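You operate a simulated robot arm through the tools that you are given. There is no shell and no other tool. Be economical: measure what you need, move in short steps, check, and stop when the job is done.

You are at the controls of a simulated robot arm. One attempt, no reset.

JOB
Put the small bottle marked "Pale" from the top of the blue bench on the top of the yellow stand.

Only the result counts: the job must be done as asked and must still hold three seconds after the hand-in. Knocking over, shifting, dropping, spilling or breaking anything else fails it.

ROBOT AND FRAMES
A 6-joint arm with a two-finger parallel gripper on a trunk, on a base that drives. Base frame: it is fixed to the floor where the robot stands at the start and does not move with it; the origin is under the middle of the robot, x ahead of it, y to its left, z up. Units: m, degrees, N and s.
With the tool pointing down near the work surface it reaches from about 0.32 to 0.7 m from the robot's upright axis, wherever it stands. Its first joint turns from -166.0 to 166.0 degrees. Places, roughly: top of the yellow stand [-0.5, 1.4, 0.7]. Payload 4.1 kg.
The TCP is the grasp point between the finger pads, 0.023 m short of the fingertips. In the tool frame z runs along the fingers and y along their closing line. The gripper opens to 0.094 m. The fingers are 0.038 m wide and 0.01 m thick; the gripper's body (0.054 by 0.096 m) begins 0.039 m behind the TCP.
Orientation is that of the tool frame in the base frame, as a unit quaternion [x, y, z, w]. With the fingers straight down and closing along the base's y, the tool's x points along the base's -x, its y along +y and its z along -z.

CONTROLS
- The arm moves only by the tool apply_moves. Its argument "rows" is a list of rows, each an object (a shift or turn left out is 0, a gripper value left out holds the last) with "fingers": the closure, from 0 (fully open) to 1 (shut); "dp": the shift along the tool's x, y, z in units of 20 mm (1.0 is 20 mm), a list of three; "turn": the turn, a rotation vector about the tool's x, y, z in units of 4 degrees (1.0 is 4 degrees), a list of three. In form: [{"fingers": fingers, "dp": [x, y, z], "turn": [rx, ry, rz]}, ...]. A call has 1 to 10 rows; each row shifts and turns the commanded pose from where the row before left it, along the tool's axes as they then stand. A call with a number of a shift or a turn outside -1 to 1 is refused whole. Rows are played at 5 a second. More than 0.05 m and 8.6 degrees between two rows, or a gripper value outside its range, and nothing of the call is played. A pose out of reach is approached as far as the arm can. The call stops where the force on the tool passes 40 N (or 10 N more than at its start, if that is more) or the arm is blocked; 0.2 s more then pass. Each finger travels about 0.045 m/s and halts on what it meets, pressing with about 35 N; the grip force reading is that of the motor and also rises with nothing between the fingers. The clock runs only during rows and for 0.2 s after the last one: add rows that do not move to give the fingers time. The reply holds the time, the measured pose of the TCP, the force on the tool along the base axes, the opening and the grip force, in the units named above and with some noise.
- Cameras (640 x 400 px; columns grow to the right, rows downward): "scene" is now at [0.0069, 0.1117, 1.4716]; the picture's right is [-0.62, -0.79, 0.00], its down [-0.48, 0.38, -0.79] and it looks along [0.62, -0.49, -0.61] (base axes); focal length 255 px, centre (320, 200). "wrist" rides on the gripper at [0.086, 0.016, -0.075] in the tool frame; the picture's right is [-0.18, 0.98, 0.00], its down [-0.58, -0.11, -0.81] and it looks along [-0.79, -0.15, 0.59] (tool axes); focal length 243 px, centre (320, 200). There is no depth. A picture from a camera that has moved, and an enlarged one, comes with that camera's place and axes in the base frame and with its lens.
- capture(camera): a new picture of that camera. No time passes.
- slide_trunk(by): slides the trunk up (or, below 0, down) by that many m; the arm and the scene camera ride with it, the base frame stays. It gives what a move gives, with no picture.
- steer(legs): drives the robot by 1 to 6 legs, each [ahead, turn to the left] in m and degrees, along the robot's own axes; the way and the turn of a leg run together, so that a leg with both is an arc; at most 1.5 m and 180 degrees a leg. The arm and the cameras ride along, it lands a little off, and it stops where it bumps. It gives what a move gives.
- pan_tilt(pan, tilt): turns the head with the scene camera to pan (to the left, within 155 degrees either way) and tilt (down, from -29 to 69), counted from straight ahead of the robot. It gives what a move gives.
- zoom(camera, box): a new picture of the part [left, top, right, bottom] of that camera's present view, enlarged. No time passes.
- close_job(): hands the job in; it is judged then, once.

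Work in short steps. Places have to be worked out from the pictures, the camera data and where the tool is seen: move nearer, look again, correct. Check each grasp and each placing, and mend what went wrong. You have 120 turns and 98 pictures in all, those below and enlarged ones among them. Open the gripper and draw the arm clear of the work before you hand the job in, unless the task says otherwise; then end with one line.

The tools are called after ">>>" as name(argument=value, ...) on one line, values as JSON. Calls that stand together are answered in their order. apply_moves: Moves the arm, as the interface text tells. Its arguments: {"type":"object","properties":{"rows":{"type":"array"}},"required":["rows"]} The other tools are called the same way: slide_trunk (by) slides the trunk up or down; steer (legs) drives the base; pan_tilt (pan, tilt) turns the head that bears the scene camera; capture (camera) takes a picture; zoom (camera, box) takes an enlarged picture of a part of a camera's view; close_job () hands the job in.

At the start:

```text
time_s: 0.0
eef_pos: [0.4763, -0.0083, 1.0892]
tcp_rot: [0.0, 1.0, 0.0, 0.0]
wrist_force: [-0.2, -0.1, 0.4]
gripper_width: 0.0939
grip_force: 0.1
trunk travel left (down, up): [-0.425, 0.165]
robot x, y, heading: [-0.0021, 0.0005, -0.1]
head pan, tilt: [-38.2, 37.5]
```

scene: 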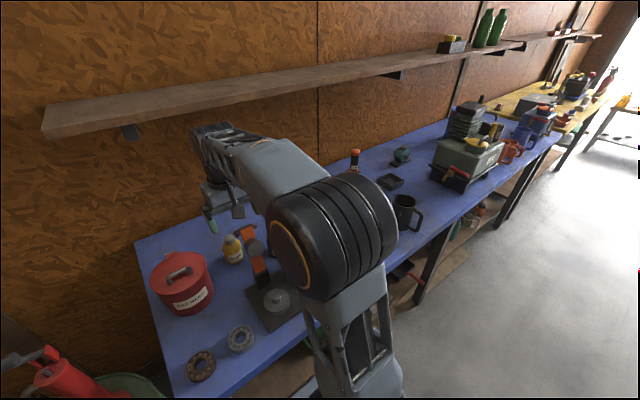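
wrist: 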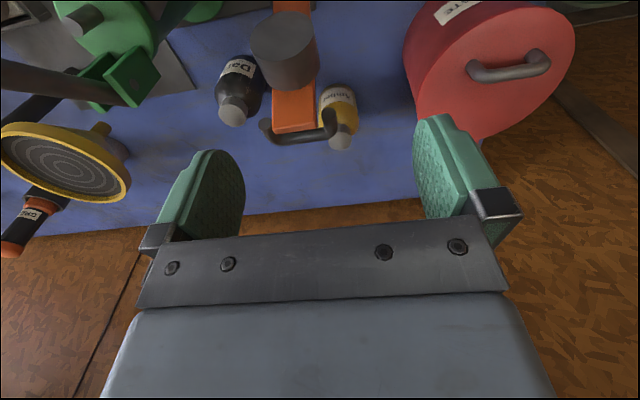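

The wrist view shows bottles labelled "Da.." and "Amber". I'll enlarge parts of both views to find "Pale".

>>> zoom(camera="wrist", box=[0, 0, 400, 250])

>>> zoom(camera="scene", box=[300, 80, 560, 242])

```text
1.60 times, centred on (200, 125) of wrist
camera zoom: at [0.3885, 0.0079, 1.1635], right [0.18, 0.98, 0.0], down [0.58, -0.11, 0.81], along [0.79, -0.15, -0.59], focal length 388 px, centre (512, 320)
```

zoom: 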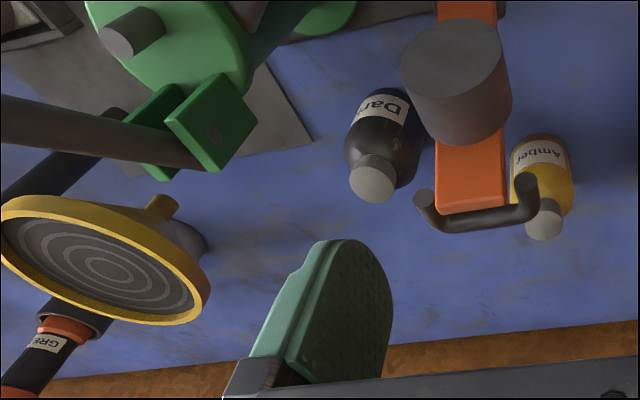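

```text
2.46 times, centred on (430, 161) of scene
camera zoom: at [0.0069, 0.1117, 1.4716], right [-0.62, -0.79, 0.0], down [-0.48, 0.38, -0.79], along [0.62, -0.49, -0.61], focal length 628 px, centre (49, 296)
```

zoom: 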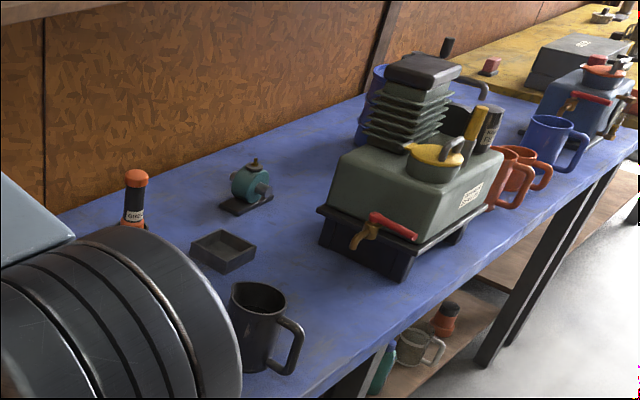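

No "Pale" yet; the arm hides much of the bench. I'll turn the head toward straight ahead and look.

>>> pan_tilt(pan=10, tilt=45)

>>> capture(camera="scene")

```text
time_s: 1.2
eef_pos: [0.4749, -0.009, 1.0882]
tcp_rot: [0.001, 1.0, 0.0, 0.0]
wrist_force: [0.0, 0.3, 0.2]
gripper_width: 0.094
grip_force: 0.2
trunk travel left (down, up): [-0.425, 0.165]
robot x, y, heading: [0.0028, -0.0015, 0.1]
head pan, tilt: [10.0, 45.0]
```

```text
93 pictures are left
camera scene: at [0.019, 0.1793, 1.4606], right [0.17, -0.98, 0.0], down [-0.7, -0.12, -0.71], along [0.7, 0.12, -0.71], focal length 255 px, centre (320, 200)
```

scene: 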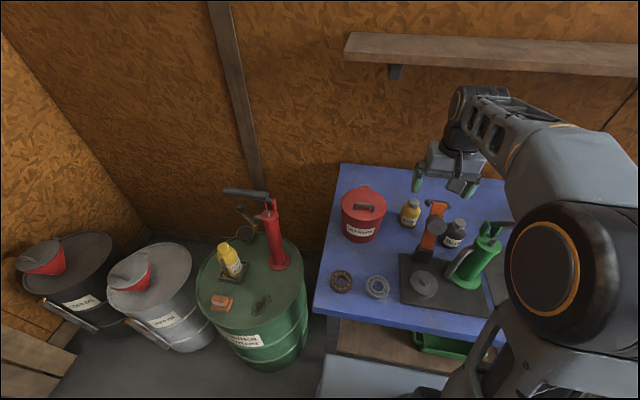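

The bench's left end shows red tin, Amber, Dark, green tool. I'll enlarge this and look farther right.

>>> zoom(camera="scene", box=[320, 150, 520, 310])

>>> pan_tilt(pan=-60, tilt=40)

>>> capture(camera="scene")

```text
2.50 times, centred on (420, 230) of scene
camera zoom: at [0.019, 0.1793, 1.4606], right [0.17, -0.98, 0.0], down [-0.7, -0.12, -0.71], along [0.7, 0.12, -0.71], focal length 638 px, centre (70, 125)
```

zoom: 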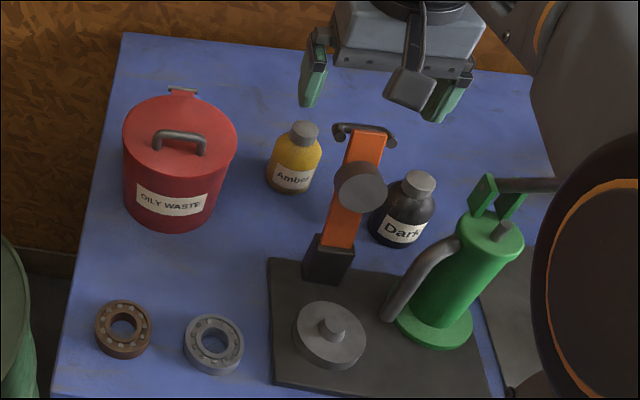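

```text
time_s: 2.6
eef_pos: [0.4756, -0.0078, 1.0886]
tcp_rot: [0.0, 1.0, 0.0, 0.0]
wrist_force: [-0.1, -0.7, -0.3]
gripper_width: 0.0941
grip_force: 0.0
trunk travel left (down, up): [-0.425, 0.165]
robot x, y, heading: [0.0012, -0.0009, 0.0]
head pan, tilt: [-60.0, 40.0]
```

```text
91 pictures are left
camera scene: at [-0.0186, 0.0917, 1.4678], right [-0.87, -0.5, 0.0], down [-0.32, 0.56, -0.77], along [0.38, -0.66, -0.64], focal length 255 px, centre (320, 200)
```

scene: 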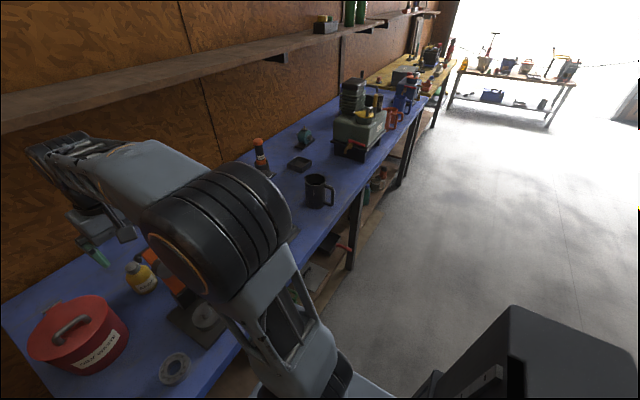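

The region right behind the arm's elbow is hidden. I'll raise and shift the hand to the right to view that with the wrist camera.

>>> apply_moves(rows=[{"fingers": 0, "dp": [0, 0, -1]}, {"dp": [0, 0, -1]}, {"dp": [0, -1, -1]}, {"dp": [0, -1, 0]}, {"dp": [0, -1, 0]}, {"dp": [0, -1, 0]}, {"dp": [0, -1, 0]}, {"dp": [0, -1, 0]}, {"dp": [0, -1, 0]}, {"dp": [0, -1, 0]}])

>>> capture(camera="wrist")

>>> pan_tilt(pan=-10, tilt=50)

>>> capture(camera="scene")

```text
time_s: 4.8
eef_pos: [0.4771, -0.1692, 1.1499]
tcp_rot: [0.0, 1.0, 0.0, -0.001]
wrist_force: [-0.1, -0.3, -0.5]
gripper_width: 0.0941
grip_force: 0.1
trunk travel left (down, up): [-0.425, 0.165]
robot x, y, heading: [0.0019, -0.0007, 0.2]
head pan, tilt: [-60.0, 40.0]
```

```text
90 pictures are left
camera wrist: at [0.3895, -0.1529, 1.2245], right [0.18, 0.98, 0.0], down [0.58, -0.11, 0.81], along [0.79, -0.15, -0.59], focal length 243 px, centre (320, 200)
```

wrist: 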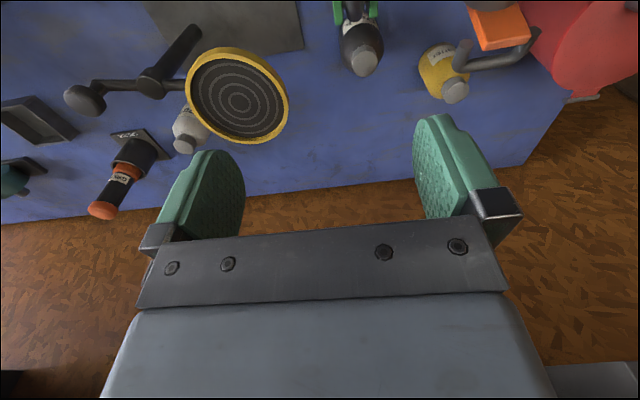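

```text
time_s: 6.0
eef_pos: [0.4767, -0.1685, 1.1513]
tcp_rot: [0.0, 1.0, 0.0, 0.0]
wrist_force: [0.7, -0.7, -0.2]
gripper_width: 0.0941
grip_force: 0.0
trunk travel left (down, up): [-0.425, 0.165]
robot x, y, heading: [0.0017, -0.0013, 0.3]
head pan, tilt: [-10.0, 50.0]
```

```text
89 pictures are left
camera scene: at [0.0147, 0.1518, 1.4537], right [-0.17, -0.98, 0.0], down [-0.75, 0.13, -0.64], along [0.63, -0.11, -0.77], focal length 255 px, centre (320, 200)
```

scene: 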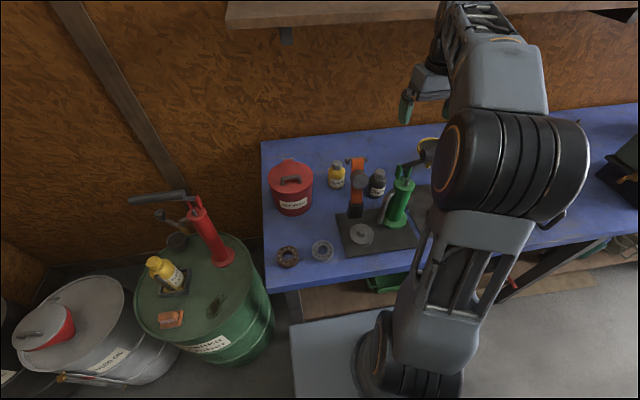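

A pale bottle sits near the magnifier lamp, around (0.61, -0.43). I'll enlarge it, then move further right for another view and to see the lamp's geometry.

>>> zoom(camera="wrist", box=[40, 0, 300, 163])

>>> apply_moves(rows=[{"dp": [0, -1, 0]}, {"dp": [0, -1, 0]}, {"dp": [0, -1, 0]}, {"dp": [0, -1, 0]}, {"dp": [0, -1, 0]}, {"dp": [0, -1, 0]}, {"dp": [0, -1, 0]}, {"dp": [0, -1, 0]}, {"dp": [0, -1, 0]}, {"dp": [0, -1, 0]}])

>>> capture(camera="wrist")

>>> capture(camera="scene")

```text
2.45 times, centred on (170, 82) of wrist
camera zoom: at [0.3895, -0.1522, 1.2247], right [0.18, 0.98, 0.0], down [0.58, -0.11, 0.81], along [0.79, -0.15, -0.59], focal length 595 px, centre (688, 491)
```

zoom: 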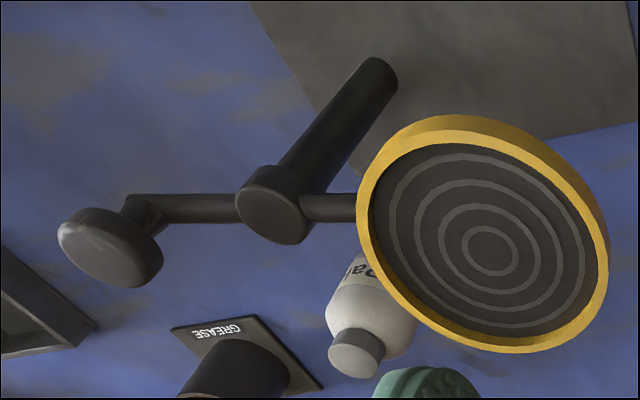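

```text
time_s: 8.2
eef_pos: [0.4764, -0.3688, 1.15]
tcp_rot: [0.0, 1.0, 0.0, -0.001]
wrist_force: [0.8, 0.6, -0.7]
gripper_width: 0.0939
grip_force: 0.0
trunk travel left (down, up): [-0.425, 0.165]
robot x, y, heading: [0.0024, -0.0025, 0.1]
head pan, tilt: [-10.0, 50.0]
```

```text
87 pictures are left
camera wrist: at [0.389, -0.3531, 1.2242], right [0.18, 0.98, 0.0], down [0.58, -0.11, 0.81], along [0.79, -0.15, -0.59], focal length 243 px, centre (320, 200)
```

wrist: 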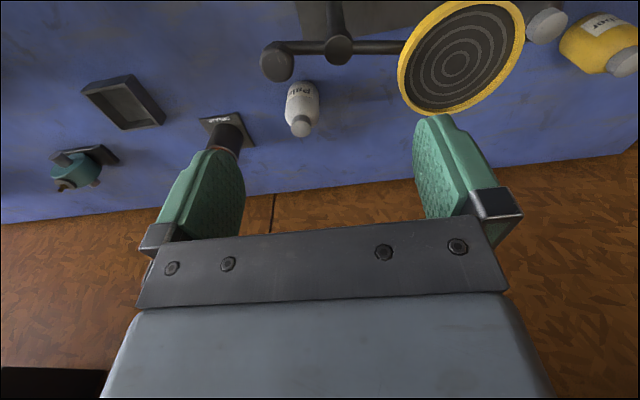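

```text
86 pictures are left
camera scene: at [0.0149, 0.1515, 1.4537], right [-0.17, -0.98, 0.0], down [-0.75, 0.13, -0.64], along [0.63, -0.11, -0.77], focal length 255 px, centre (320, 200)
```

scene: 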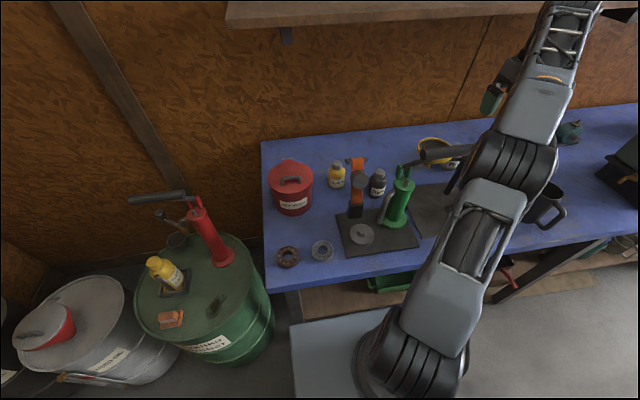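

The label reads "Pale"; triangulating, its cap is at about (0.617, -0.427, 0.90), with the lamp's knob and bar at about (0.48, -0.41, 1.0) and its lens at (0.51, -0.25, 1.0). It is 0.75 m from the robot's axis, so I must drive; I look around first at the floor right and left.

>>> pan_tilt(pan=-100, tilt=45)

>>> capture(camera="scene")

>>> pan_tilt(pan=110, tilt=35)

>>> capture(camera="scene")

>>> pan_tilt(pan=154, tilt=50)

>>> capture(camera="scene")

```text
time_s: 9.8
eef_pos: [0.477, -0.3682, 1.1513]
tcp_rot: [-0.001, 1.0, -0.001, 0.001]
wrist_force: [-0.3, -0.8, 0.2]
gripper_width: 0.094
grip_force: 0.1
trunk travel left (down, up): [-0.425, 0.165]
robot x, y, heading: [0.001, 0.0002, 0.0]
head pan, tilt: [-100.0, 45.0]
```

```text
85 pictures are left
camera scene: at [-0.0752, 0.085, 1.4606], right [-0.98, 0.17, 0.0], down [0.12, 0.7, -0.71], along [-0.12, -0.7, -0.71], focal length 255 px, centre (320, 200)
```

scene: 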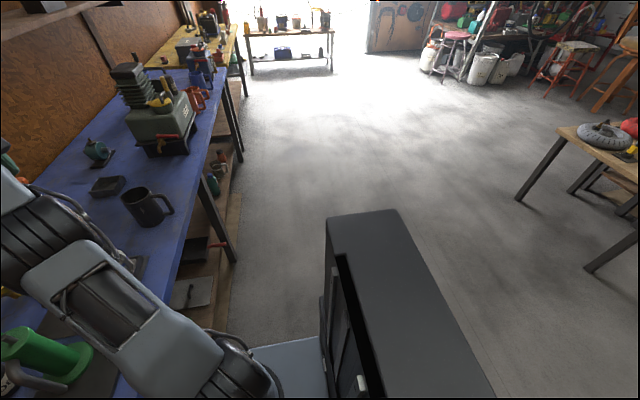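

```text
time_s: 12.8
eef_pos: [0.4776, -0.3675, 1.1503]
tcp_rot: [0.0, 1.0, 0.0, -0.001]
wrist_force: [0.7, 0.8, -0.6]
gripper_width: 0.0941
grip_force: 0.1
trunk travel left (down, up): [-0.425, 0.165]
robot x, y, heading: [0.0001, -0.0049, -0.0]
head pan, tilt: [110.0, 35.0]
```

```text
84 pictures are left
camera scene: at [-0.0912, 0.2479, 1.4754], right [0.94, 0.34, 0.0], down [0.2, -0.54, -0.82], along [-0.28, 0.77, -0.57], focal length 255 px, centre (320, 200)
```

scene: 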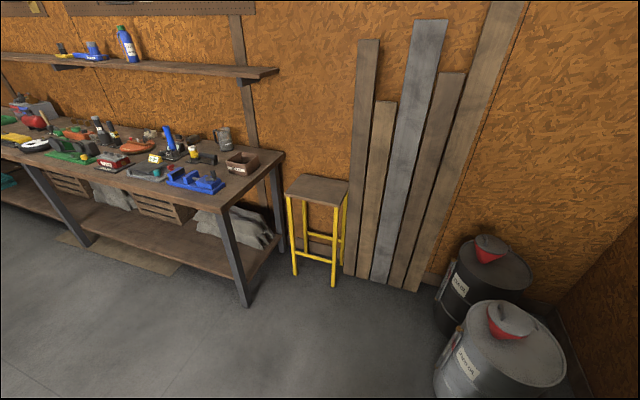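

```text
time_s: 13.9
eef_pos: [0.4772, -0.3678, 1.1492]
tcp_rot: [0.0, 1.0, 0.0, 0.0]
wrist_force: [-0.3, 0.3, 0.0]
gripper_width: 0.0939
grip_force: 0.1
trunk travel left (down, up): [-0.425, 0.165]
robot x, y, heading: [0.0023, -0.0002, -0.2]
head pan, tilt: [154.0, 50.0]
```

```text
83 pictures are left
camera scene: at [-0.1303, 0.199, 1.4537], right [0.44, 0.9, 0.0], down [0.69, -0.34, -0.64], along [-0.58, 0.28, -0.77], focal length 255 px, centre (320, 200)
```

scene: 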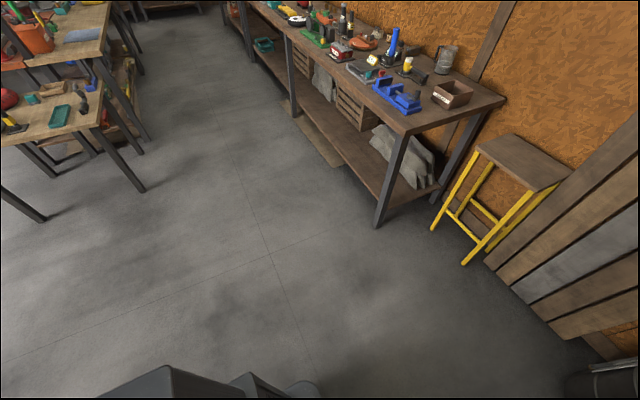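

The floor is clear; the yellow stand is in the left corner near the long brown bench. I back off, turn right, drive 0.68 m along the bench, turn back and close in.

>>> steer(legs=[[-0.3, 0], [0, -90], [0.68, 0], [0, 90]])

>>> pan_tilt(pan=-10, tilt=50)

>>> capture(camera="scene")

```text
time_s: 27.0
eef_pos: [0.1482, -1.059, 1.1491]
tcp_rot: [0.017, 1.0, 0.0, 0.001]
wrist_force: [0.4, 0.5, 0.4]
gripper_width: 0.0939
grip_force: 0.1
trunk travel left (down, up): [-0.425, 0.165]
robot x, y, heading: [-0.3167, -0.6757, -2.1]
head pan, tilt: [154.0, 50.0]
```

```text
time_s: 29.5
eef_pos: [0.1489, -1.0612, 1.149]
tcp_rot: [0.018, 1.0, 0.0, 0.0]
wrist_force: [0.1, -0.5, -0.7]
gripper_width: 0.0942
grip_force: 0.1
trunk travel left (down, up): [-0.425, 0.165]
robot x, y, heading: [-0.3157, -0.6745, -1.8]
head pan, tilt: [-10.0, 50.0]
```

```text
82 pictures are left
camera scene: at [-0.2955, -0.524, 1.4537], right [-0.21, -0.98, 0.0], down [-0.75, 0.16, -0.64], along [0.63, -0.13, -0.77], focal length 255 px, centre (320, 200)
```

scene: 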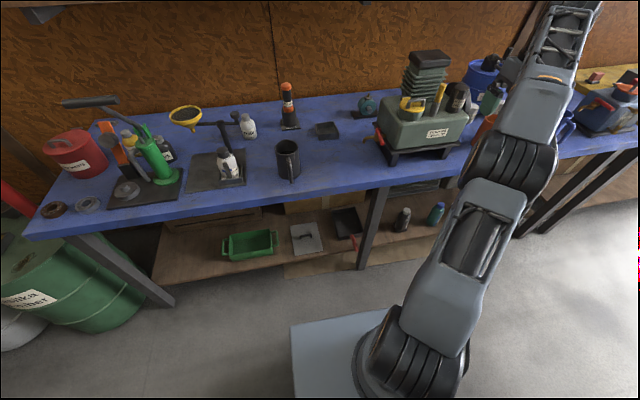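

Now a second white bottle is visible near the lamp; I enlarge to read the labels.

>>> zoom(camera="scene", box=[150, 70, 330, 200])

```text
3.08 times, centred on (240, 135) of scene
camera zoom: at [-0.2955, -0.524, 1.4537], right [-0.21, -0.98, 0.0], down [-0.75, 0.16, -0.64], along [0.63, -0.13, -0.77], focal length 785 px, centre (566, 400)
```

zoom: 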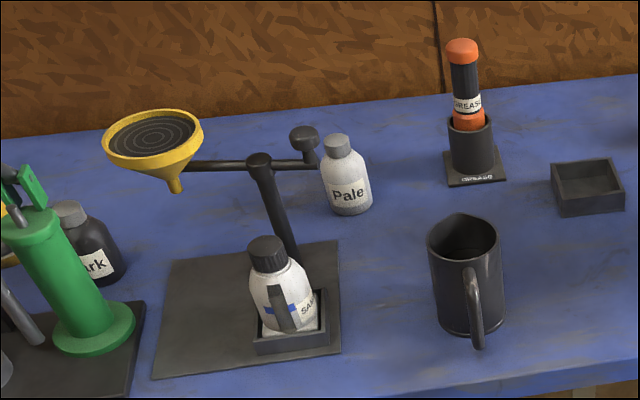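

"Pale" is the small white bottle behind the stand; the funnel on its post is the obstacle, and both views agree on about (0.617, -0.425). I bring the hand ahead of the robot and turn it 90° so the wrist camera ends on the -y side, away from the post.

>>> apply_moves(rows=[{"dp": [0, 1, 0]}, {"dp": [0, 1, 0]}, {"dp": [0, 1, 0]}, {"dp": [0, 1, 0]}, {"dp": [0, 1, 0]}, {"dp": [0, 1, 0]}, {"dp": [0, 1, 0]}, {"dp": [0, 1, 0]}, {"dp": [0, 1, 0]}, {"dp": [0, 1, 0]}])

>>> apply_moves(rows=[{"dp": [0, 1, 0]}, {"dp": [0, 1, 0]}, {"dp": [0, 1, 0]}, {"dp": [0, 1, 0]}, {"dp": [0, 1, 0]}, {"dp": [0, 1, 0]}, {"dp": [0, 1, 0]}, {"dp": [0, 1, 0]}, {"turn": [0, 0, -1]}, {"turn": [0, 0, -1]}])

>>> apply_moves(rows=[{"turn": [0, 0, -1]}, {"turn": [0, 0, -1]}, {"turn": [0, 0, -1]}, {"turn": [0, 0, -1]}, {"turn": [0, 0, -1]}, {"turn": [0, 0, -1]}, {"turn": [0, 0, -1]}, {"turn": [0, 0, -1]}, {"turn": [0, 0, -1]}, {"turn": [0, 0, -1]}])

>>> apply_moves(rows=[{"turn": [0, 0, -1]}, {"turn": [0, 0, -1]}, {"turn": [0, 0, -1]}, {"turn": [0, 0, -1]}, {"turn": [0, 0, -1]}, {"turn": [0, 0, -1]}, {"turn": [0, 0, -1]}, {"turn": [0, 0, -1]}, {"turn": [0, 0, -1]}, {"turn": [0, 0, -1]}])

```text
time_s: 31.7
eef_pos: [0.1555, -0.8603, 1.1471]
tcp_rot: [0.017, 1.0, 0.0, -0.001]
wrist_force: [0.2, -0.2, 0.0]
gripper_width: 0.0944
grip_force: 0.0
trunk travel left (down, up): [-0.425, 0.165]
robot x, y, heading: [-0.3176, -0.6731, -2.0]
head pan, tilt: [-10.0, 50.0]
```

```text
time_s: 33.9
eef_pos: [0.159, -0.699, 1.1507]
tcp_rot: [-0.054, 0.999, 0.0, 0.0]
wrist_force: [0.3, -0.4, -0.1]
gripper_width: 0.094
grip_force: 0.0
trunk travel left (down, up): [-0.425, 0.165]
robot x, y, heading: [-0.3179, -0.6757, -1.8]
head pan, tilt: [-10.0, 50.0]
```

```text
time_s: 36.1
eef_pos: [0.1602, -0.7009, 1.1497]
tcp_rot: [-0.391, 0.92, 0.0, -0.001]
wrist_force: [-0.5, 0.5, 0.2]
gripper_width: 0.0937
grip_force: 0.0
trunk travel left (down, up): [-0.425, 0.165]
robot x, y, heading: [-0.3151, -0.6791, -1.8]
head pan, tilt: [-10.0, 50.0]
```

```text
time_s: 38.3
eef_pos: [0.1601, -0.6998, 1.1493]
tcp_rot: [-0.683, 0.73, 0.0, 0.0]
wrist_force: [-0.1, 0.4, 0.7]
gripper_width: 0.0936
grip_force: 0.1
trunk travel left (down, up): [-0.425, 0.165]
robot x, y, heading: [-0.3148, -0.6754, -1.9]
head pan, tilt: [-10.0, 50.0]
```

The hand now has its camera side toward -y. Drive ahead 0.3 m with a slight left correction.

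>>> steer(legs=[[0.3, 2]])

>>> capture(camera="scene")

>>> capture(camera="wrist")

```text
time_s: 40.4
eef_pos: [0.4701, -0.6859, 1.1487]
tcp_rot: [-0.697, 0.717, 0.0, 0.0]
wrist_force: [0.4, 0.8, -0.2]
gripper_width: 0.0941
grip_force: 0.1
trunk travel left (down, up): [-0.425, 0.165]
robot x, y, heading: [-0.0081, -0.68, 0.2]
head pan, tilt: [-10.0, 50.0]
```

```text
80 pictures are left
camera scene: at [0.0067, -0.5279, 1.4537], right [-0.17, -0.99, 0.0], down [-0.76, 0.13, -0.64], along [0.63, -0.11, -0.77], focal length 255 px, centre (320, 200)
```

scene: 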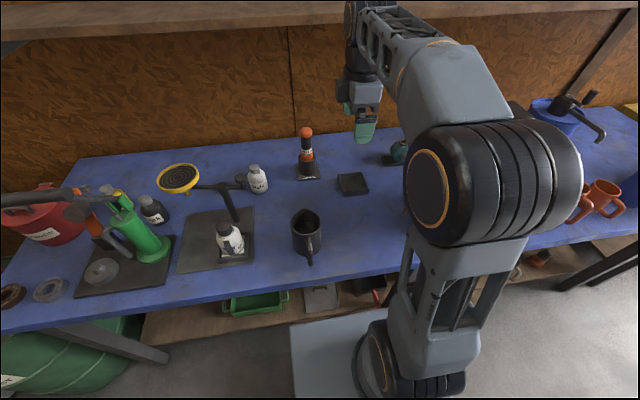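

```text
79 pictures are left
camera wrist: at [0.45, -0.7717, 1.2236], right [-0.98, 0.21, 0.0], down [0.13, 0.58, 0.81], along [0.17, 0.79, -0.59], focal length 243 px, centre (320, 200)
```

wrist: 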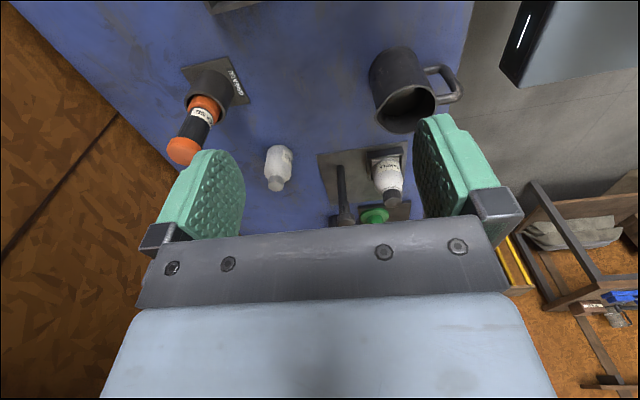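

Bottle from the wrist view: about (0.618, -0.418), consistent. I move above it at present height, turning 20° so the camera clears both the grease tube and the post.

>>> apply_moves(rows=[{"dp": [-0.964, -0.498, 0]}, {"dp": [-0.964, -0.498, 0]}, {"dp": [-0.964, -0.498, 0]}, {"dp": [-0.964, -0.498, 0]}, {"dp": [-0.964, -0.498, 0]}, {"dp": [-0.964, -0.498, 0]}, {"dp": [-0.964, -0.498, 0]}, {"dp": [-0.964, -0.498, 0]}, {"dp": [-0.964, -0.498, 0]}, {"dp": [-0.964, -0.498, 0]}])

>>> apply_moves(rows=[{"dp": [-0.964, -0.498, 0]}, {"dp": [-0.964, -0.498, 0]}, {"dp": [-0.964, -0.498, 0]}, {"dp": [-0.964, -0.498, 0]}, {"turn": [0, 0, 1]}, {"turn": [0, 0, 1]}, {"turn": [0, 0, 1]}, {"turn": [0, 0, 1]}, {"turn": [0, 0, 1]}, {}])

>>> capture(camera="wrist")

>>> capture(camera="scene")

```text
time_s: 42.6
eef_pos: [0.5756, -0.4962, 1.1489]
tcp_rot: [-0.697, 0.717, 0.0, 0.0]
wrist_force: [-0.7, 0.0, 0.2]
gripper_width: 0.094
grip_force: 0.0
trunk travel left (down, up): [-0.425, 0.165]
robot x, y, heading: [-0.0105, -0.6845, 0.4]
head pan, tilt: [-10.0, 50.0]
```

```text
time_s: 44.8
eef_pos: [0.5755, -0.4376, 1.124]
tcp_rot: [-0.561, 0.828, 0.0, 0.0]
wrist_force: [0.2, -0.7, -0.2]
gripper_width: 0.0941
grip_force: 0.0
out of reach, approached as far as the arm can: row 1, 2, 3, 4
trunk travel left (down, up): [-0.425, 0.165]
robot x, y, heading: [-0.0074, -0.6808, 0.4]
head pan, tilt: [-10.0, 50.0]
```

```text
78 pictures are left
camera wrist: at [0.5281, -0.512, 1.1986], right [-0.84, 0.54, 0.0], down [0.32, 0.5, 0.81], along [0.43, 0.68, -0.59], focal length 243 px, centre (320, 200)
```

wrist: 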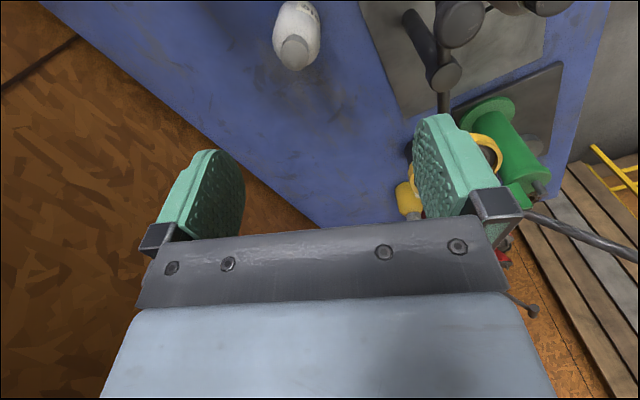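

```text
77 pictures are left
camera scene: at [0.0066, -0.5278, 1.4536], right [-0.17, -0.99, 0.0], down [-0.76, 0.13, -0.64], along [0.63, -0.11, -0.77], focal length 255 px, centre (320, 200)
```

scene: 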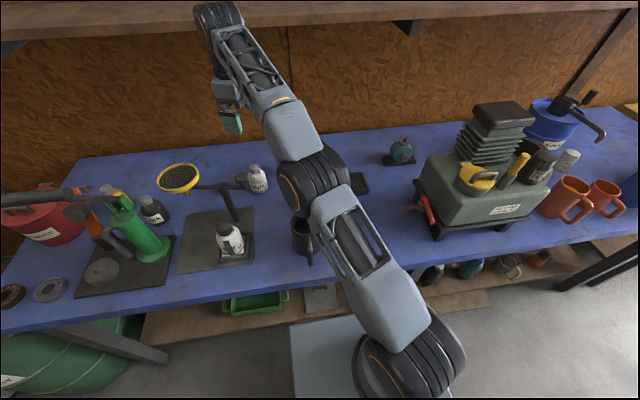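

The arm is out of reach up high here, so I'll bring the hand back in front and shift the robot about 0.12 m left with a back-up and an S-curve.

>>> apply_moves(rows=[{"dp": [1, 0, -0.2]}, {"dp": [1, 0, -0.2]}, {"dp": [1, 0, -0.2]}, {"dp": [1, 0, -0.2]}, {"dp": [1, 0, -0.2]}, {"dp": [1, 0, -0.2]}, {"dp": [1, 0, -0.2]}, {"dp": [1, 0, -0.2]}, {"dp": [1, 0, 0]}, {"dp": [1, 0, 0]}])

>>> steer(legs=[[-0.3, 0], [0.16, 45], [0.16, -45]])

>>> capture(camera="scene")

```text
time_s: 47.0
eef_pos: [0.5024, -0.6267, 1.156]
tcp_rot: [-0.562, 0.827, 0.0, -0.001]
wrist_force: [-0.1, 0.4, 1.2]
gripper_width: 0.0937
grip_force: 0.0
trunk travel left (down, up): [-0.425, 0.165]
robot x, y, heading: [-0.0066, -0.6789, 0.6]
head pan, tilt: [-10.0, 50.0]
```

```text
time_s: 53.1
eef_pos: [0.4792, -0.4903, 1.1561]
tcp_rot: [-0.573, 0.82, 0.0, -0.001]
wrist_force: [0.1, 0.3, 0.3]
gripper_width: 0.094
grip_force: 0.0
trunk travel left (down, up): [-0.425, 0.165]
robot x, y, heading: [-0.0295, -0.5572, 1.9]
head pan, tilt: [-10.0, 50.0]
```

```text
76 pictures are left
camera scene: at [-0.0204, -0.4054, 1.4537], right [-0.14, -0.99, 0.0], down [-0.76, 0.11, -0.64], along [0.64, -0.09, -0.77], focal length 255 px, centre (320, 200)
```

scene: 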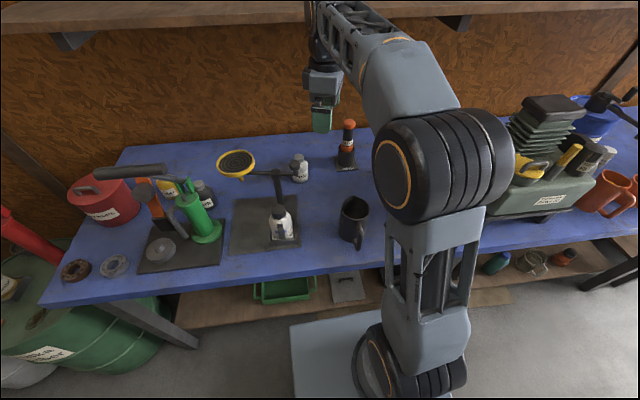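

The robot is now at y≈-0.557. I drive 25 mm ahead (a place reached before) and move the hand over the bottle while lowering to z≈1.09, still above the post's knob.

>>> steer(legs=[[0.025, 0]])

>>> apply_moves(rows=[{"dp": [-0.875, -0.683, 0.5]}, {"dp": [-0.875, -0.683, 0.5]}, {"dp": [-0.875, -0.683, 0.5]}, {"dp": [-0.875, -0.683, 0.5]}, {"dp": [-0.875, -0.683, 0.5]}, {"dp": [-0.875, -0.683, 0.5]}, {}])

>>> capture(camera="wrist")

>>> capture(camera="scene")

```text
time_s: 54.0
eef_pos: [0.5045, -0.4886, 1.1553]
tcp_rot: [-0.574, 0.819, 0.0, 0.0]
wrist_force: [0.1, 0.0, 0.9]
gripper_width: 0.094
grip_force: 0.2
trunk travel left (down, up): [-0.425, 0.165]
robot x, y, heading: [-0.0075, -0.5542, 1.9]
head pan, tilt: [-10.0, 50.0]
```

```text
time_s: 55.6
eef_pos: [0.6163, -0.4185, 1.0942]
tcp_rot: [-0.574, 0.819, 0.0, 0.0]
wrist_force: [0.2, 0.0, -0.3]
gripper_width: 0.0941
grip_force: 0.1
trunk travel left (down, up): [-0.425, 0.165]
robot x, y, heading: [-0.0075, -0.5578, 1.8]
head pan, tilt: [-10.0, 50.0]
```

```text
75 pictures are left
camera wrist: at [0.5708, -0.494, 1.1686], right [-0.86, 0.51, 0.0], down [0.3, 0.51, 0.81], along [0.41, 0.69, -0.59], focal length 243 px, centre (320, 200)
```

wrist: 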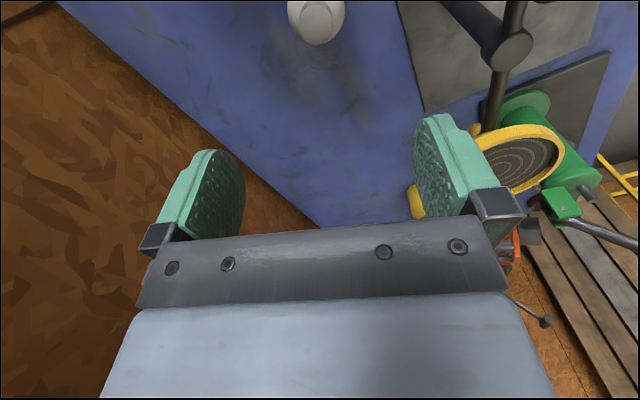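

```text
74 pictures are left
camera scene: at [0.005, -0.4043, 1.4536], right [-0.14, -0.99, 0.0], down [-0.76, 0.11, -0.64], along [0.64, -0.09, -0.77], focal length 255 px, centre (320, 200)
```

scene: 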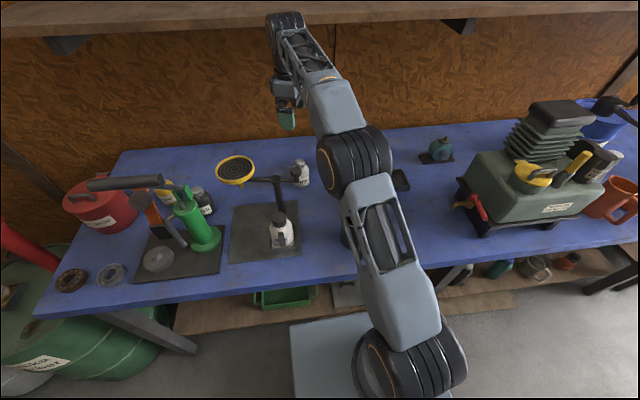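

The wrist view gives the cap at about (0.614, -0.426), so I trim by 6 mm and descend to about z=0.97, then look.

>>> apply_moves(rows=[{"dp": [0.3, -0.05, 0.5]}, {"dp": [0, 0, 1]}, {"dp": [0, 0, 1]}, {"dp": [0, 0, 1]}, {"dp": [0, 0, 1]}, {"dp": [0, 0, 1]}, {"dp": [0, 0, 0.5]}, {}])

>>> capture(camera="wrist")

>>> zoom(camera="scene", box=[200, 70, 400, 200])

```text
time_s: 57.4
eef_pos: [0.6152, -0.4238, 0.9759]
tcp_rot: [-0.573, 0.819, -0.001, 0.0]
wrist_force: [0.4, 0.1, 0.0]
gripper_width: 0.0939
grip_force: 0.0
trunk travel left (down, up): [-0.425, 0.165]
robot x, y, heading: [-0.0063, -0.5547, 1.9]
head pan, tilt: [-10.0, 50.0]
```

```text
73 pictures are left
camera wrist: at [0.5699, -0.5, 1.0496], right [-0.86, 0.51, 0.0], down [0.3, 0.51, 0.81], along [0.41, 0.69, -0.59], focal length 243 px, centre (320, 200)
```

wrist: 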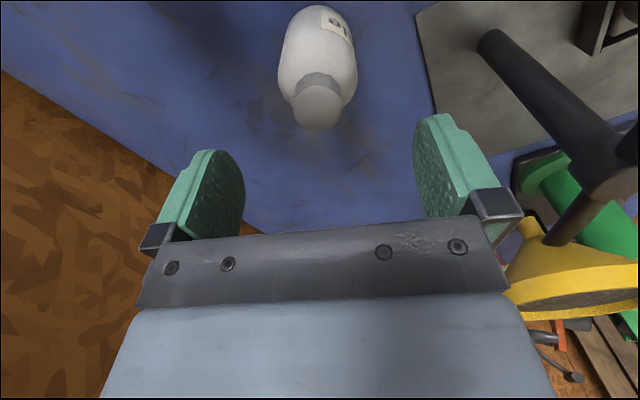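

```text
3.08 times, centred on (300, 135) of scene
camera zoom: at [0.0047, -0.4044, 1.4537], right [-0.14, -0.99, 0.0], down [-0.76, 0.11, -0.64], along [0.64, -0.09, -0.77], focal length 785 px, centre (382, 400)
```

zoom: 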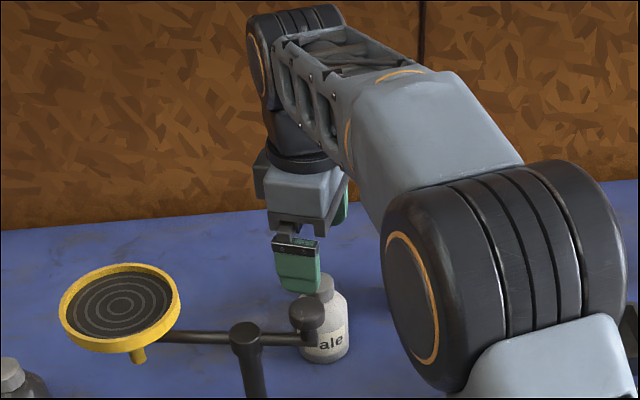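

The bottle is centred (cap about (0.617, -0.423)). I descend another 60 mm and check arm clearance to knob and mug.

>>> apply_moves(rows=[{"dp": [0, 0, 1]}, {"dp": [0, 0, 1]}, {"dp": [0, 0, 1]}, {}])

>>> capture(camera="wrist")

>>> capture(camera="scene")

```text
time_s: 58.4
eef_pos: [0.6167, -0.4232, 0.9145]
tcp_rot: [-0.574, 0.819, 0.0, -0.001]
wrist_force: [-1.1, 0.1, 0.5]
gripper_width: 0.0943
grip_force: 0.0
trunk travel left (down, up): [-0.425, 0.165]
robot x, y, heading: [-0.0025, -0.5588, 1.9]
head pan, tilt: [-10.0, 50.0]
```

```text
71 pictures are left
camera wrist: at [0.5702, -0.4995, 0.9896], right [-0.86, 0.51, 0.0], down [0.3, 0.51, 0.81], along [0.41, 0.69, -0.59], focal length 243 px, centre (320, 200)
```

wrist: 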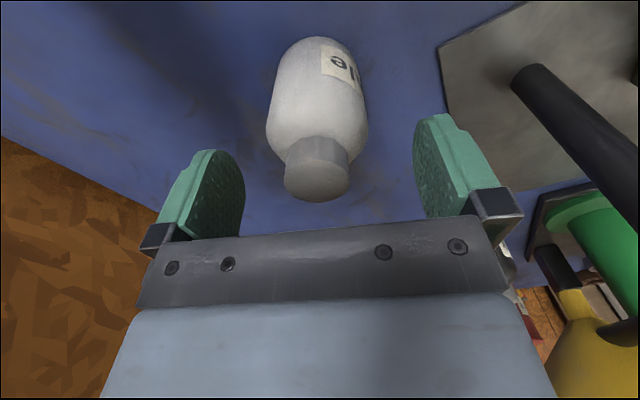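

```text
70 pictures are left
camera scene: at [0.0048, -0.4044, 1.4537], right [-0.14, -0.99, 0.0], down [-0.76, 0.11, -0.64], along [0.64, -0.09, -0.77], focal length 255 px, centre (320, 200)
```

scene: 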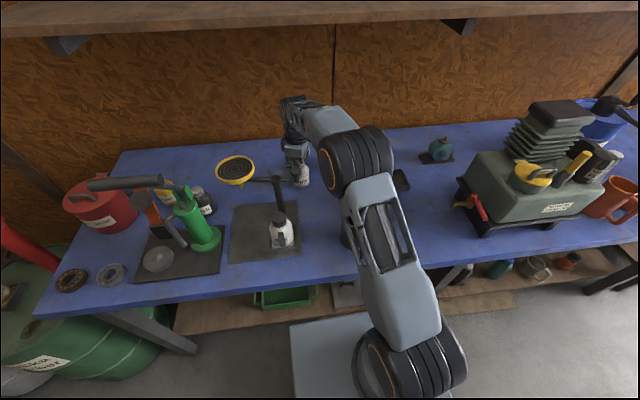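

Cap top is at z≈0.913, so the TCP must stay above about 0.876 to keep the palm off it. I descend to ~0.880 and close.

>>> apply_moves(rows=[{"dp": [0, 0, 0.9]}, {"dp": [0, 0, 0.85]}, {}])

>>> zoom(camera="scene", box=[230, 80, 390, 200])

>>> capture(camera="wrist")

```text
time_s: 59.2
eef_pos: [0.6156, -0.4234, 0.8816]
tcp_rot: [-0.574, 0.819, 0.0, 0.001]
wrist_force: [0.8, 0.1, 1.0]
gripper_width: 0.0938
grip_force: 0.1
trunk travel left (down, up): [-0.425, 0.165]
robot x, y, heading: [-0.0028, -0.5576, 1.9]
head pan, tilt: [-10.0, 50.0]
```

```text
3.33 times, centred on (310, 140) of scene
camera zoom: at [0.0048, -0.4044, 1.4537], right [-0.14, -0.99, 0.0], down [-0.76, 0.11, -0.64], along [0.64, -0.09, -0.77], focal length 851 px, centre (353, 400)
```

zoom: 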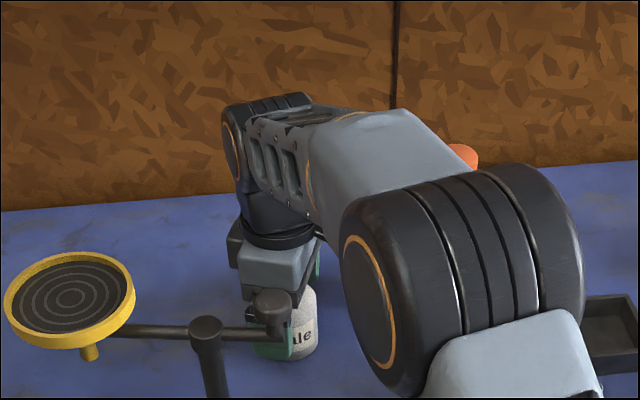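

```text
68 pictures are left
camera wrist: at [0.5696, -0.4994, 0.9549], right [-0.86, 0.51, 0.0], down [0.3, 0.51, 0.81], along [0.41, 0.69, -0.59], focal length 243 px, centre (320, 200)
```

wrist: 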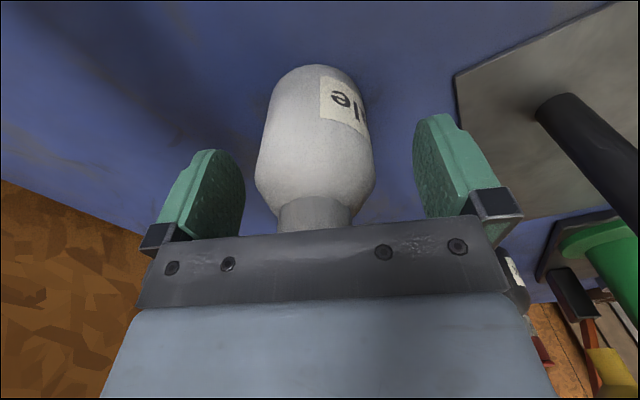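

The bottle stands between the pads. I close the fingers.

>>> apply_moves(rows=[{"fingers": 1}, {}, {}, {}, {}, {}])

>>> capture(camera="wrist")

```text
time_s: 60.6
eef_pos: [0.6164, -0.4247, 0.8813]
tcp_rot: [-0.573, 0.819, 0.0, 0.0]
wrist_force: [0.0, -0.4, 0.3]
gripper_width: 0.055
grip_force: 35.0
trunk travel left (down, up): [-0.425, 0.165]
robot x, y, heading: [-0.0045, -0.5551, 2.2]
head pan, tilt: [-10.0, 50.0]
```

```text
67 pictures are left
camera wrist: at [0.5696, -0.4994, 0.9553], right [-0.86, 0.51, 0.0], down [0.3, 0.51, 0.81], along [0.41, 0.69, -0.59], focal length 243 px, centre (320, 200)
```

wrist: 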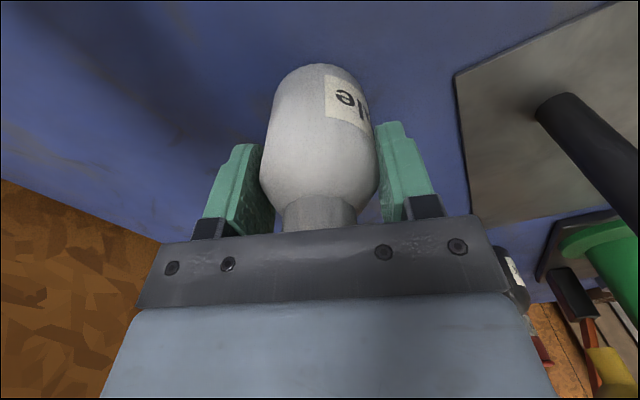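

The fingers hold at 0.055 m with 35 N on the bottle's body. I lift straight up 0.2 m and check.

>>> apply_moves(rows=[{"dp": [0, 0, -0.5]}, {"dp": [0, 0, -1]}, {"dp": [0, 0, -1]}, {"dp": [0, 0, -1]}, {"dp": [0, 0, -1]}, {"dp": [0, 0, -1]}, {"dp": [0, 0, -1]}, {"dp": [0, 0, -1]}, {"dp": [0, 0, -1]}, {"dp": [0, 0, -1]}])

>>> capture(camera="wrist")

>>> capture(camera="scene")

```text
time_s: 62.8
eef_pos: [0.6183, -0.426, 1.0713]
tcp_rot: [-0.574, 0.819, -0.001, 0.0]
wrist_force: [-0.1, 0.0, -1.9]
gripper_width: 0.0547
grip_force: 34.7
trunk travel left (down, up): [-0.425, 0.165]
robot x, y, heading: [-0.0041, -0.5578, 2.0]
head pan, tilt: [-10.0, 50.0]
```

```text
66 pictures are left
camera wrist: at [0.5719, -0.5016, 1.1459], right [-0.86, 0.51, 0.0], down [0.3, 0.51, 0.81], along [0.41, 0.69, -0.59], focal length 243 px, centre (320, 200)
```

wrist: 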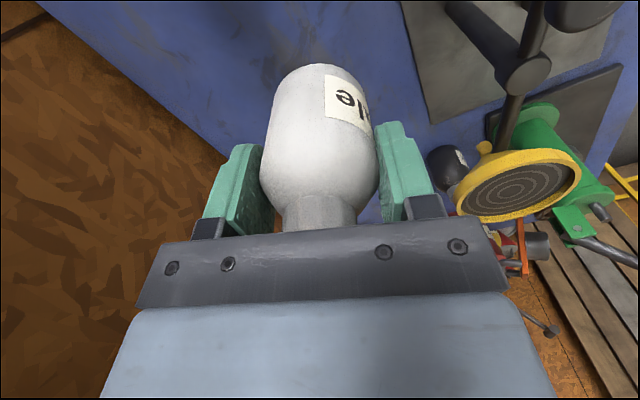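

```text
65 pictures are left
camera scene: at [0.0048, -0.4044, 1.4536], right [-0.14, -0.99, 0.0], down [-0.76, 0.11, -0.64], along [0.64, -0.09, -0.77], focal length 255 px, centre (320, 200)
```

scene: 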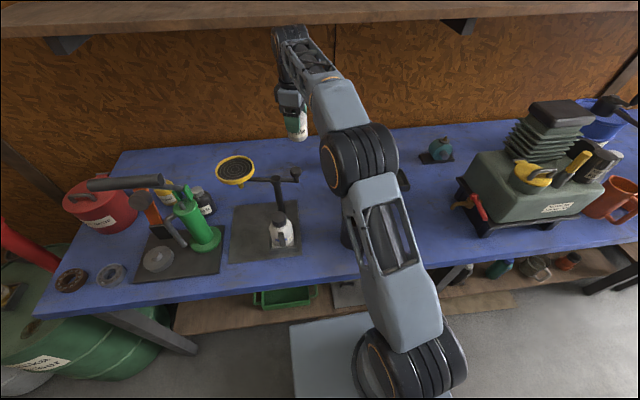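

The bottle is held firmly. I retract the hand toward the robot along the entry path while rising, away from the knob.

>>> apply_moves(rows=[{"dp": [0.875, 0.4, -0.5]}, {"dp": [0.875, 0.5, -0.8]}, {"dp": [0.875, 0.683, -1]}, {"dp": [0.875, 0.683, -1]}, {"dp": [0.875, 0.683, -1]}, {"dp": [0.875, 0.683, -1]}, {"dp": [0.5, 0.683, 0]}, {}])

>>> capture(camera="scene")

```text
time_s: 64.6
eef_pos: [0.497, -0.5015, 1.1767]
tcp_rot: [-0.574, 0.819, 0.0, 0.0]
wrist_force: [-0.3, 0.2, -2.2]
gripper_width: 0.0548
grip_force: 34.5
trunk travel left (down, up): [-0.425, 0.165]
robot x, y, heading: [-0.0023, -0.5562, 1.9]
head pan, tilt: [-10.0, 50.0]
```

```text
64 pictures are left
camera scene: at [0.0047, -0.4044, 1.4537], right [-0.14, -0.99, 0.0], down [-0.76, 0.11, -0.64], along [0.64, -0.09, -0.77], focal length 255 px, centre (320, 200)
```

scene: 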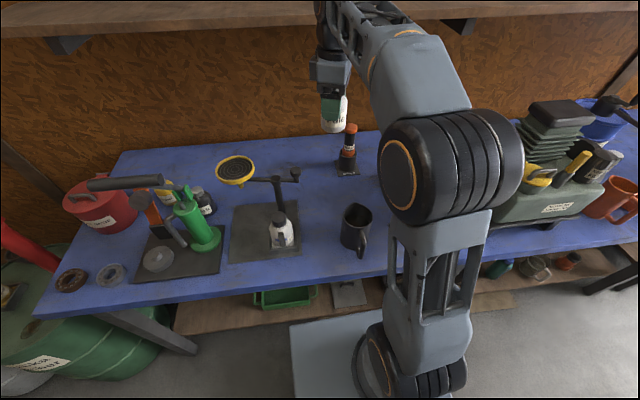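

Bottle is at hand height 1.18, clear. I back 0.35 m from the bench, turn left 90°, and check the pose before driving to the stand (top spans about x -0.69..-0.37, y 1.27..1.54).

>>> steer(legs=[[-0.35, 0], [0, 88]])

>>> pan_tilt(pan=10, tilt=35)

>>> capture(camera="scene")

```text
time_s: 70.6
eef_pos: [-0.4012, -0.0636, 1.1768]
tcp_rot: [0.984, -0.18, 0.0, 0.0]
wrist_force: [-0.2, 0.3, -2.4]
gripper_width: 0.0546
grip_force: 35.2
trunk travel left (down, up): [-0.425, 0.165]
robot x, y, heading: [-0.3513, -0.5652, 91.3]
head pan, tilt: [-10.0, 50.0]
```

```text
time_s: 71.5
eef_pos: [-0.402, -0.0638, 1.1772]
tcp_rot: [0.984, -0.179, 0.0, 0.0]
wrist_force: [0.8, 0.4, -1.0]
gripper_width: 0.0544
grip_force: 34.8
trunk travel left (down, up): [-0.425, 0.165]
robot x, y, heading: [-0.3515, -0.5653, 91.5]
head pan, tilt: [10.0, 35.0]
```

```text
63 pictures are left
camera scene: at [-0.5358, -0.5457, 1.4753], right [0.98, 0.2, 0.0], down [0.11, -0.56, -0.82], along [-0.16, 0.8, -0.57], focal length 255 px, centre (320, 200)
```

scene: 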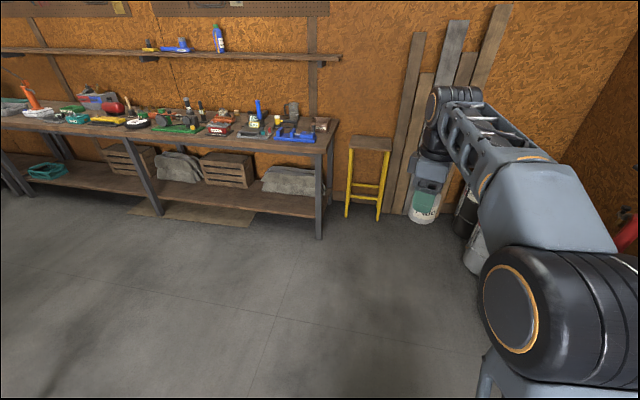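

The way is clear. I drive 1.15 m ahead with a -1.5° correction, then look.

>>> steer(legs=[[0, -1.5], [1.15, 0]])

>>> pan_tilt(pan=5, tilt=45)

>>> capture(camera="scene")

```text
time_s: 77.7
eef_pos: [-0.3965, 1.0881, 1.1778]
tcp_rot: [0.983, -0.186, 0.0, 0.0]
wrist_force: [-0.6, 0.9, -2.1]
gripper_width: 0.0543
grip_force: 34.4
trunk travel left (down, up): [-0.425, 0.165]
robot x, y, heading: [-0.3552, 0.5849, 90.4]
head pan, tilt: [10.0, 35.0]
```

```text
time_s: 78.4
eef_pos: [-0.3966, 1.0885, 1.1775]
tcp_rot: [0.982, -0.187, 0.0, 0.0]
wrist_force: [-0.1, 1.0, -1.3]
gripper_width: 0.0546
grip_force: 34.9
trunk travel left (down, up): [-0.425, 0.165]
robot x, y, heading: [-0.3526, 0.5865, 90.4]
head pan, tilt: [5.0, 45.0]
```

```text
62 pictures are left
camera scene: at [-0.5299, 0.6033, 1.4606], right [1.0, 0.1, 0.0], down [0.07, -0.7, -0.71], along [-0.07, 0.7, -0.71], focal length 255 px, centre (320, 200)
```

scene: 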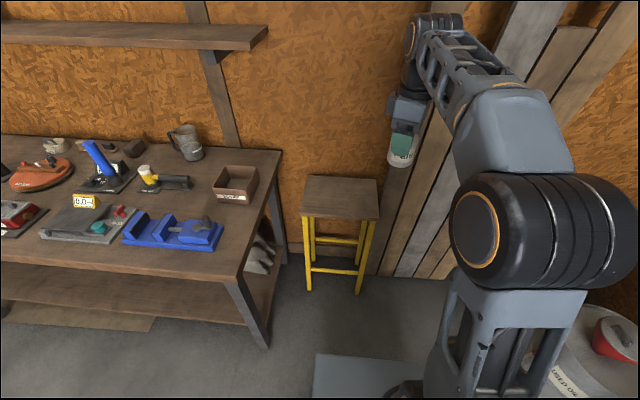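

The stand top spans about x -0.68..-0.36, y 1.27..1.51, nothing on it. I drive 0.2 m further, then place at about (-0.5, 1.38).

>>> steer(legs=[[0.2, 0]])

>>> slide_trunk(by=-0.1)

>>> capture(camera="scene")

```text
time_s: 80.0
eef_pos: [-0.3938, 1.288, 1.176]
tcp_rot: [0.982, -0.19, 0.0, 0.0]
wrist_force: [0.2, -0.5, -1.5]
gripper_width: 0.0542
grip_force: 34.7
trunk travel left (down, up): [-0.425, 0.165]
robot x, y, heading: [-0.3578, 0.7891, 90.4]
head pan, tilt: [5.0, 45.0]
```

```text
time_s: 81.3
eef_pos: [-0.394, 1.2882, 1.0772]
tcp_rot: [0.982, -0.189, 0.001, 0.0]
wrist_force: [0.5, 0.0, -2.2]
gripper_width: 0.0545
grip_force: 34.8
trunk travel left (down, up): [-0.325, 0.265]
robot x, y, heading: [-0.3564, 0.7865, 90.3]
head pan, tilt: [5.0, 45.0]
```

```text
61 pictures are left
camera scene: at [-0.5305, 0.8041, 1.3606], right [1.0, 0.09, 0.0], down [0.06, -0.7, -0.71], along [-0.06, 0.7, -0.71], focal length 255 px, centre (320, 200)
```

scene: 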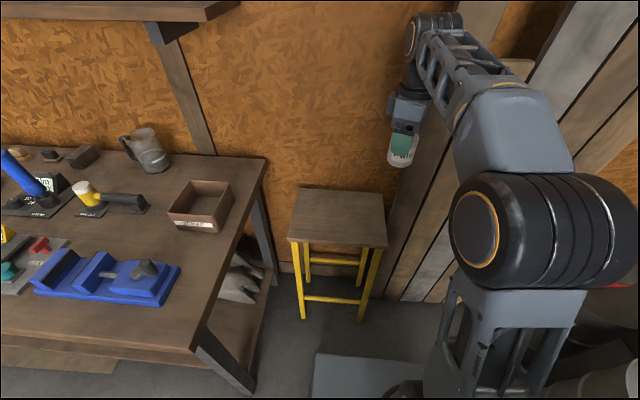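

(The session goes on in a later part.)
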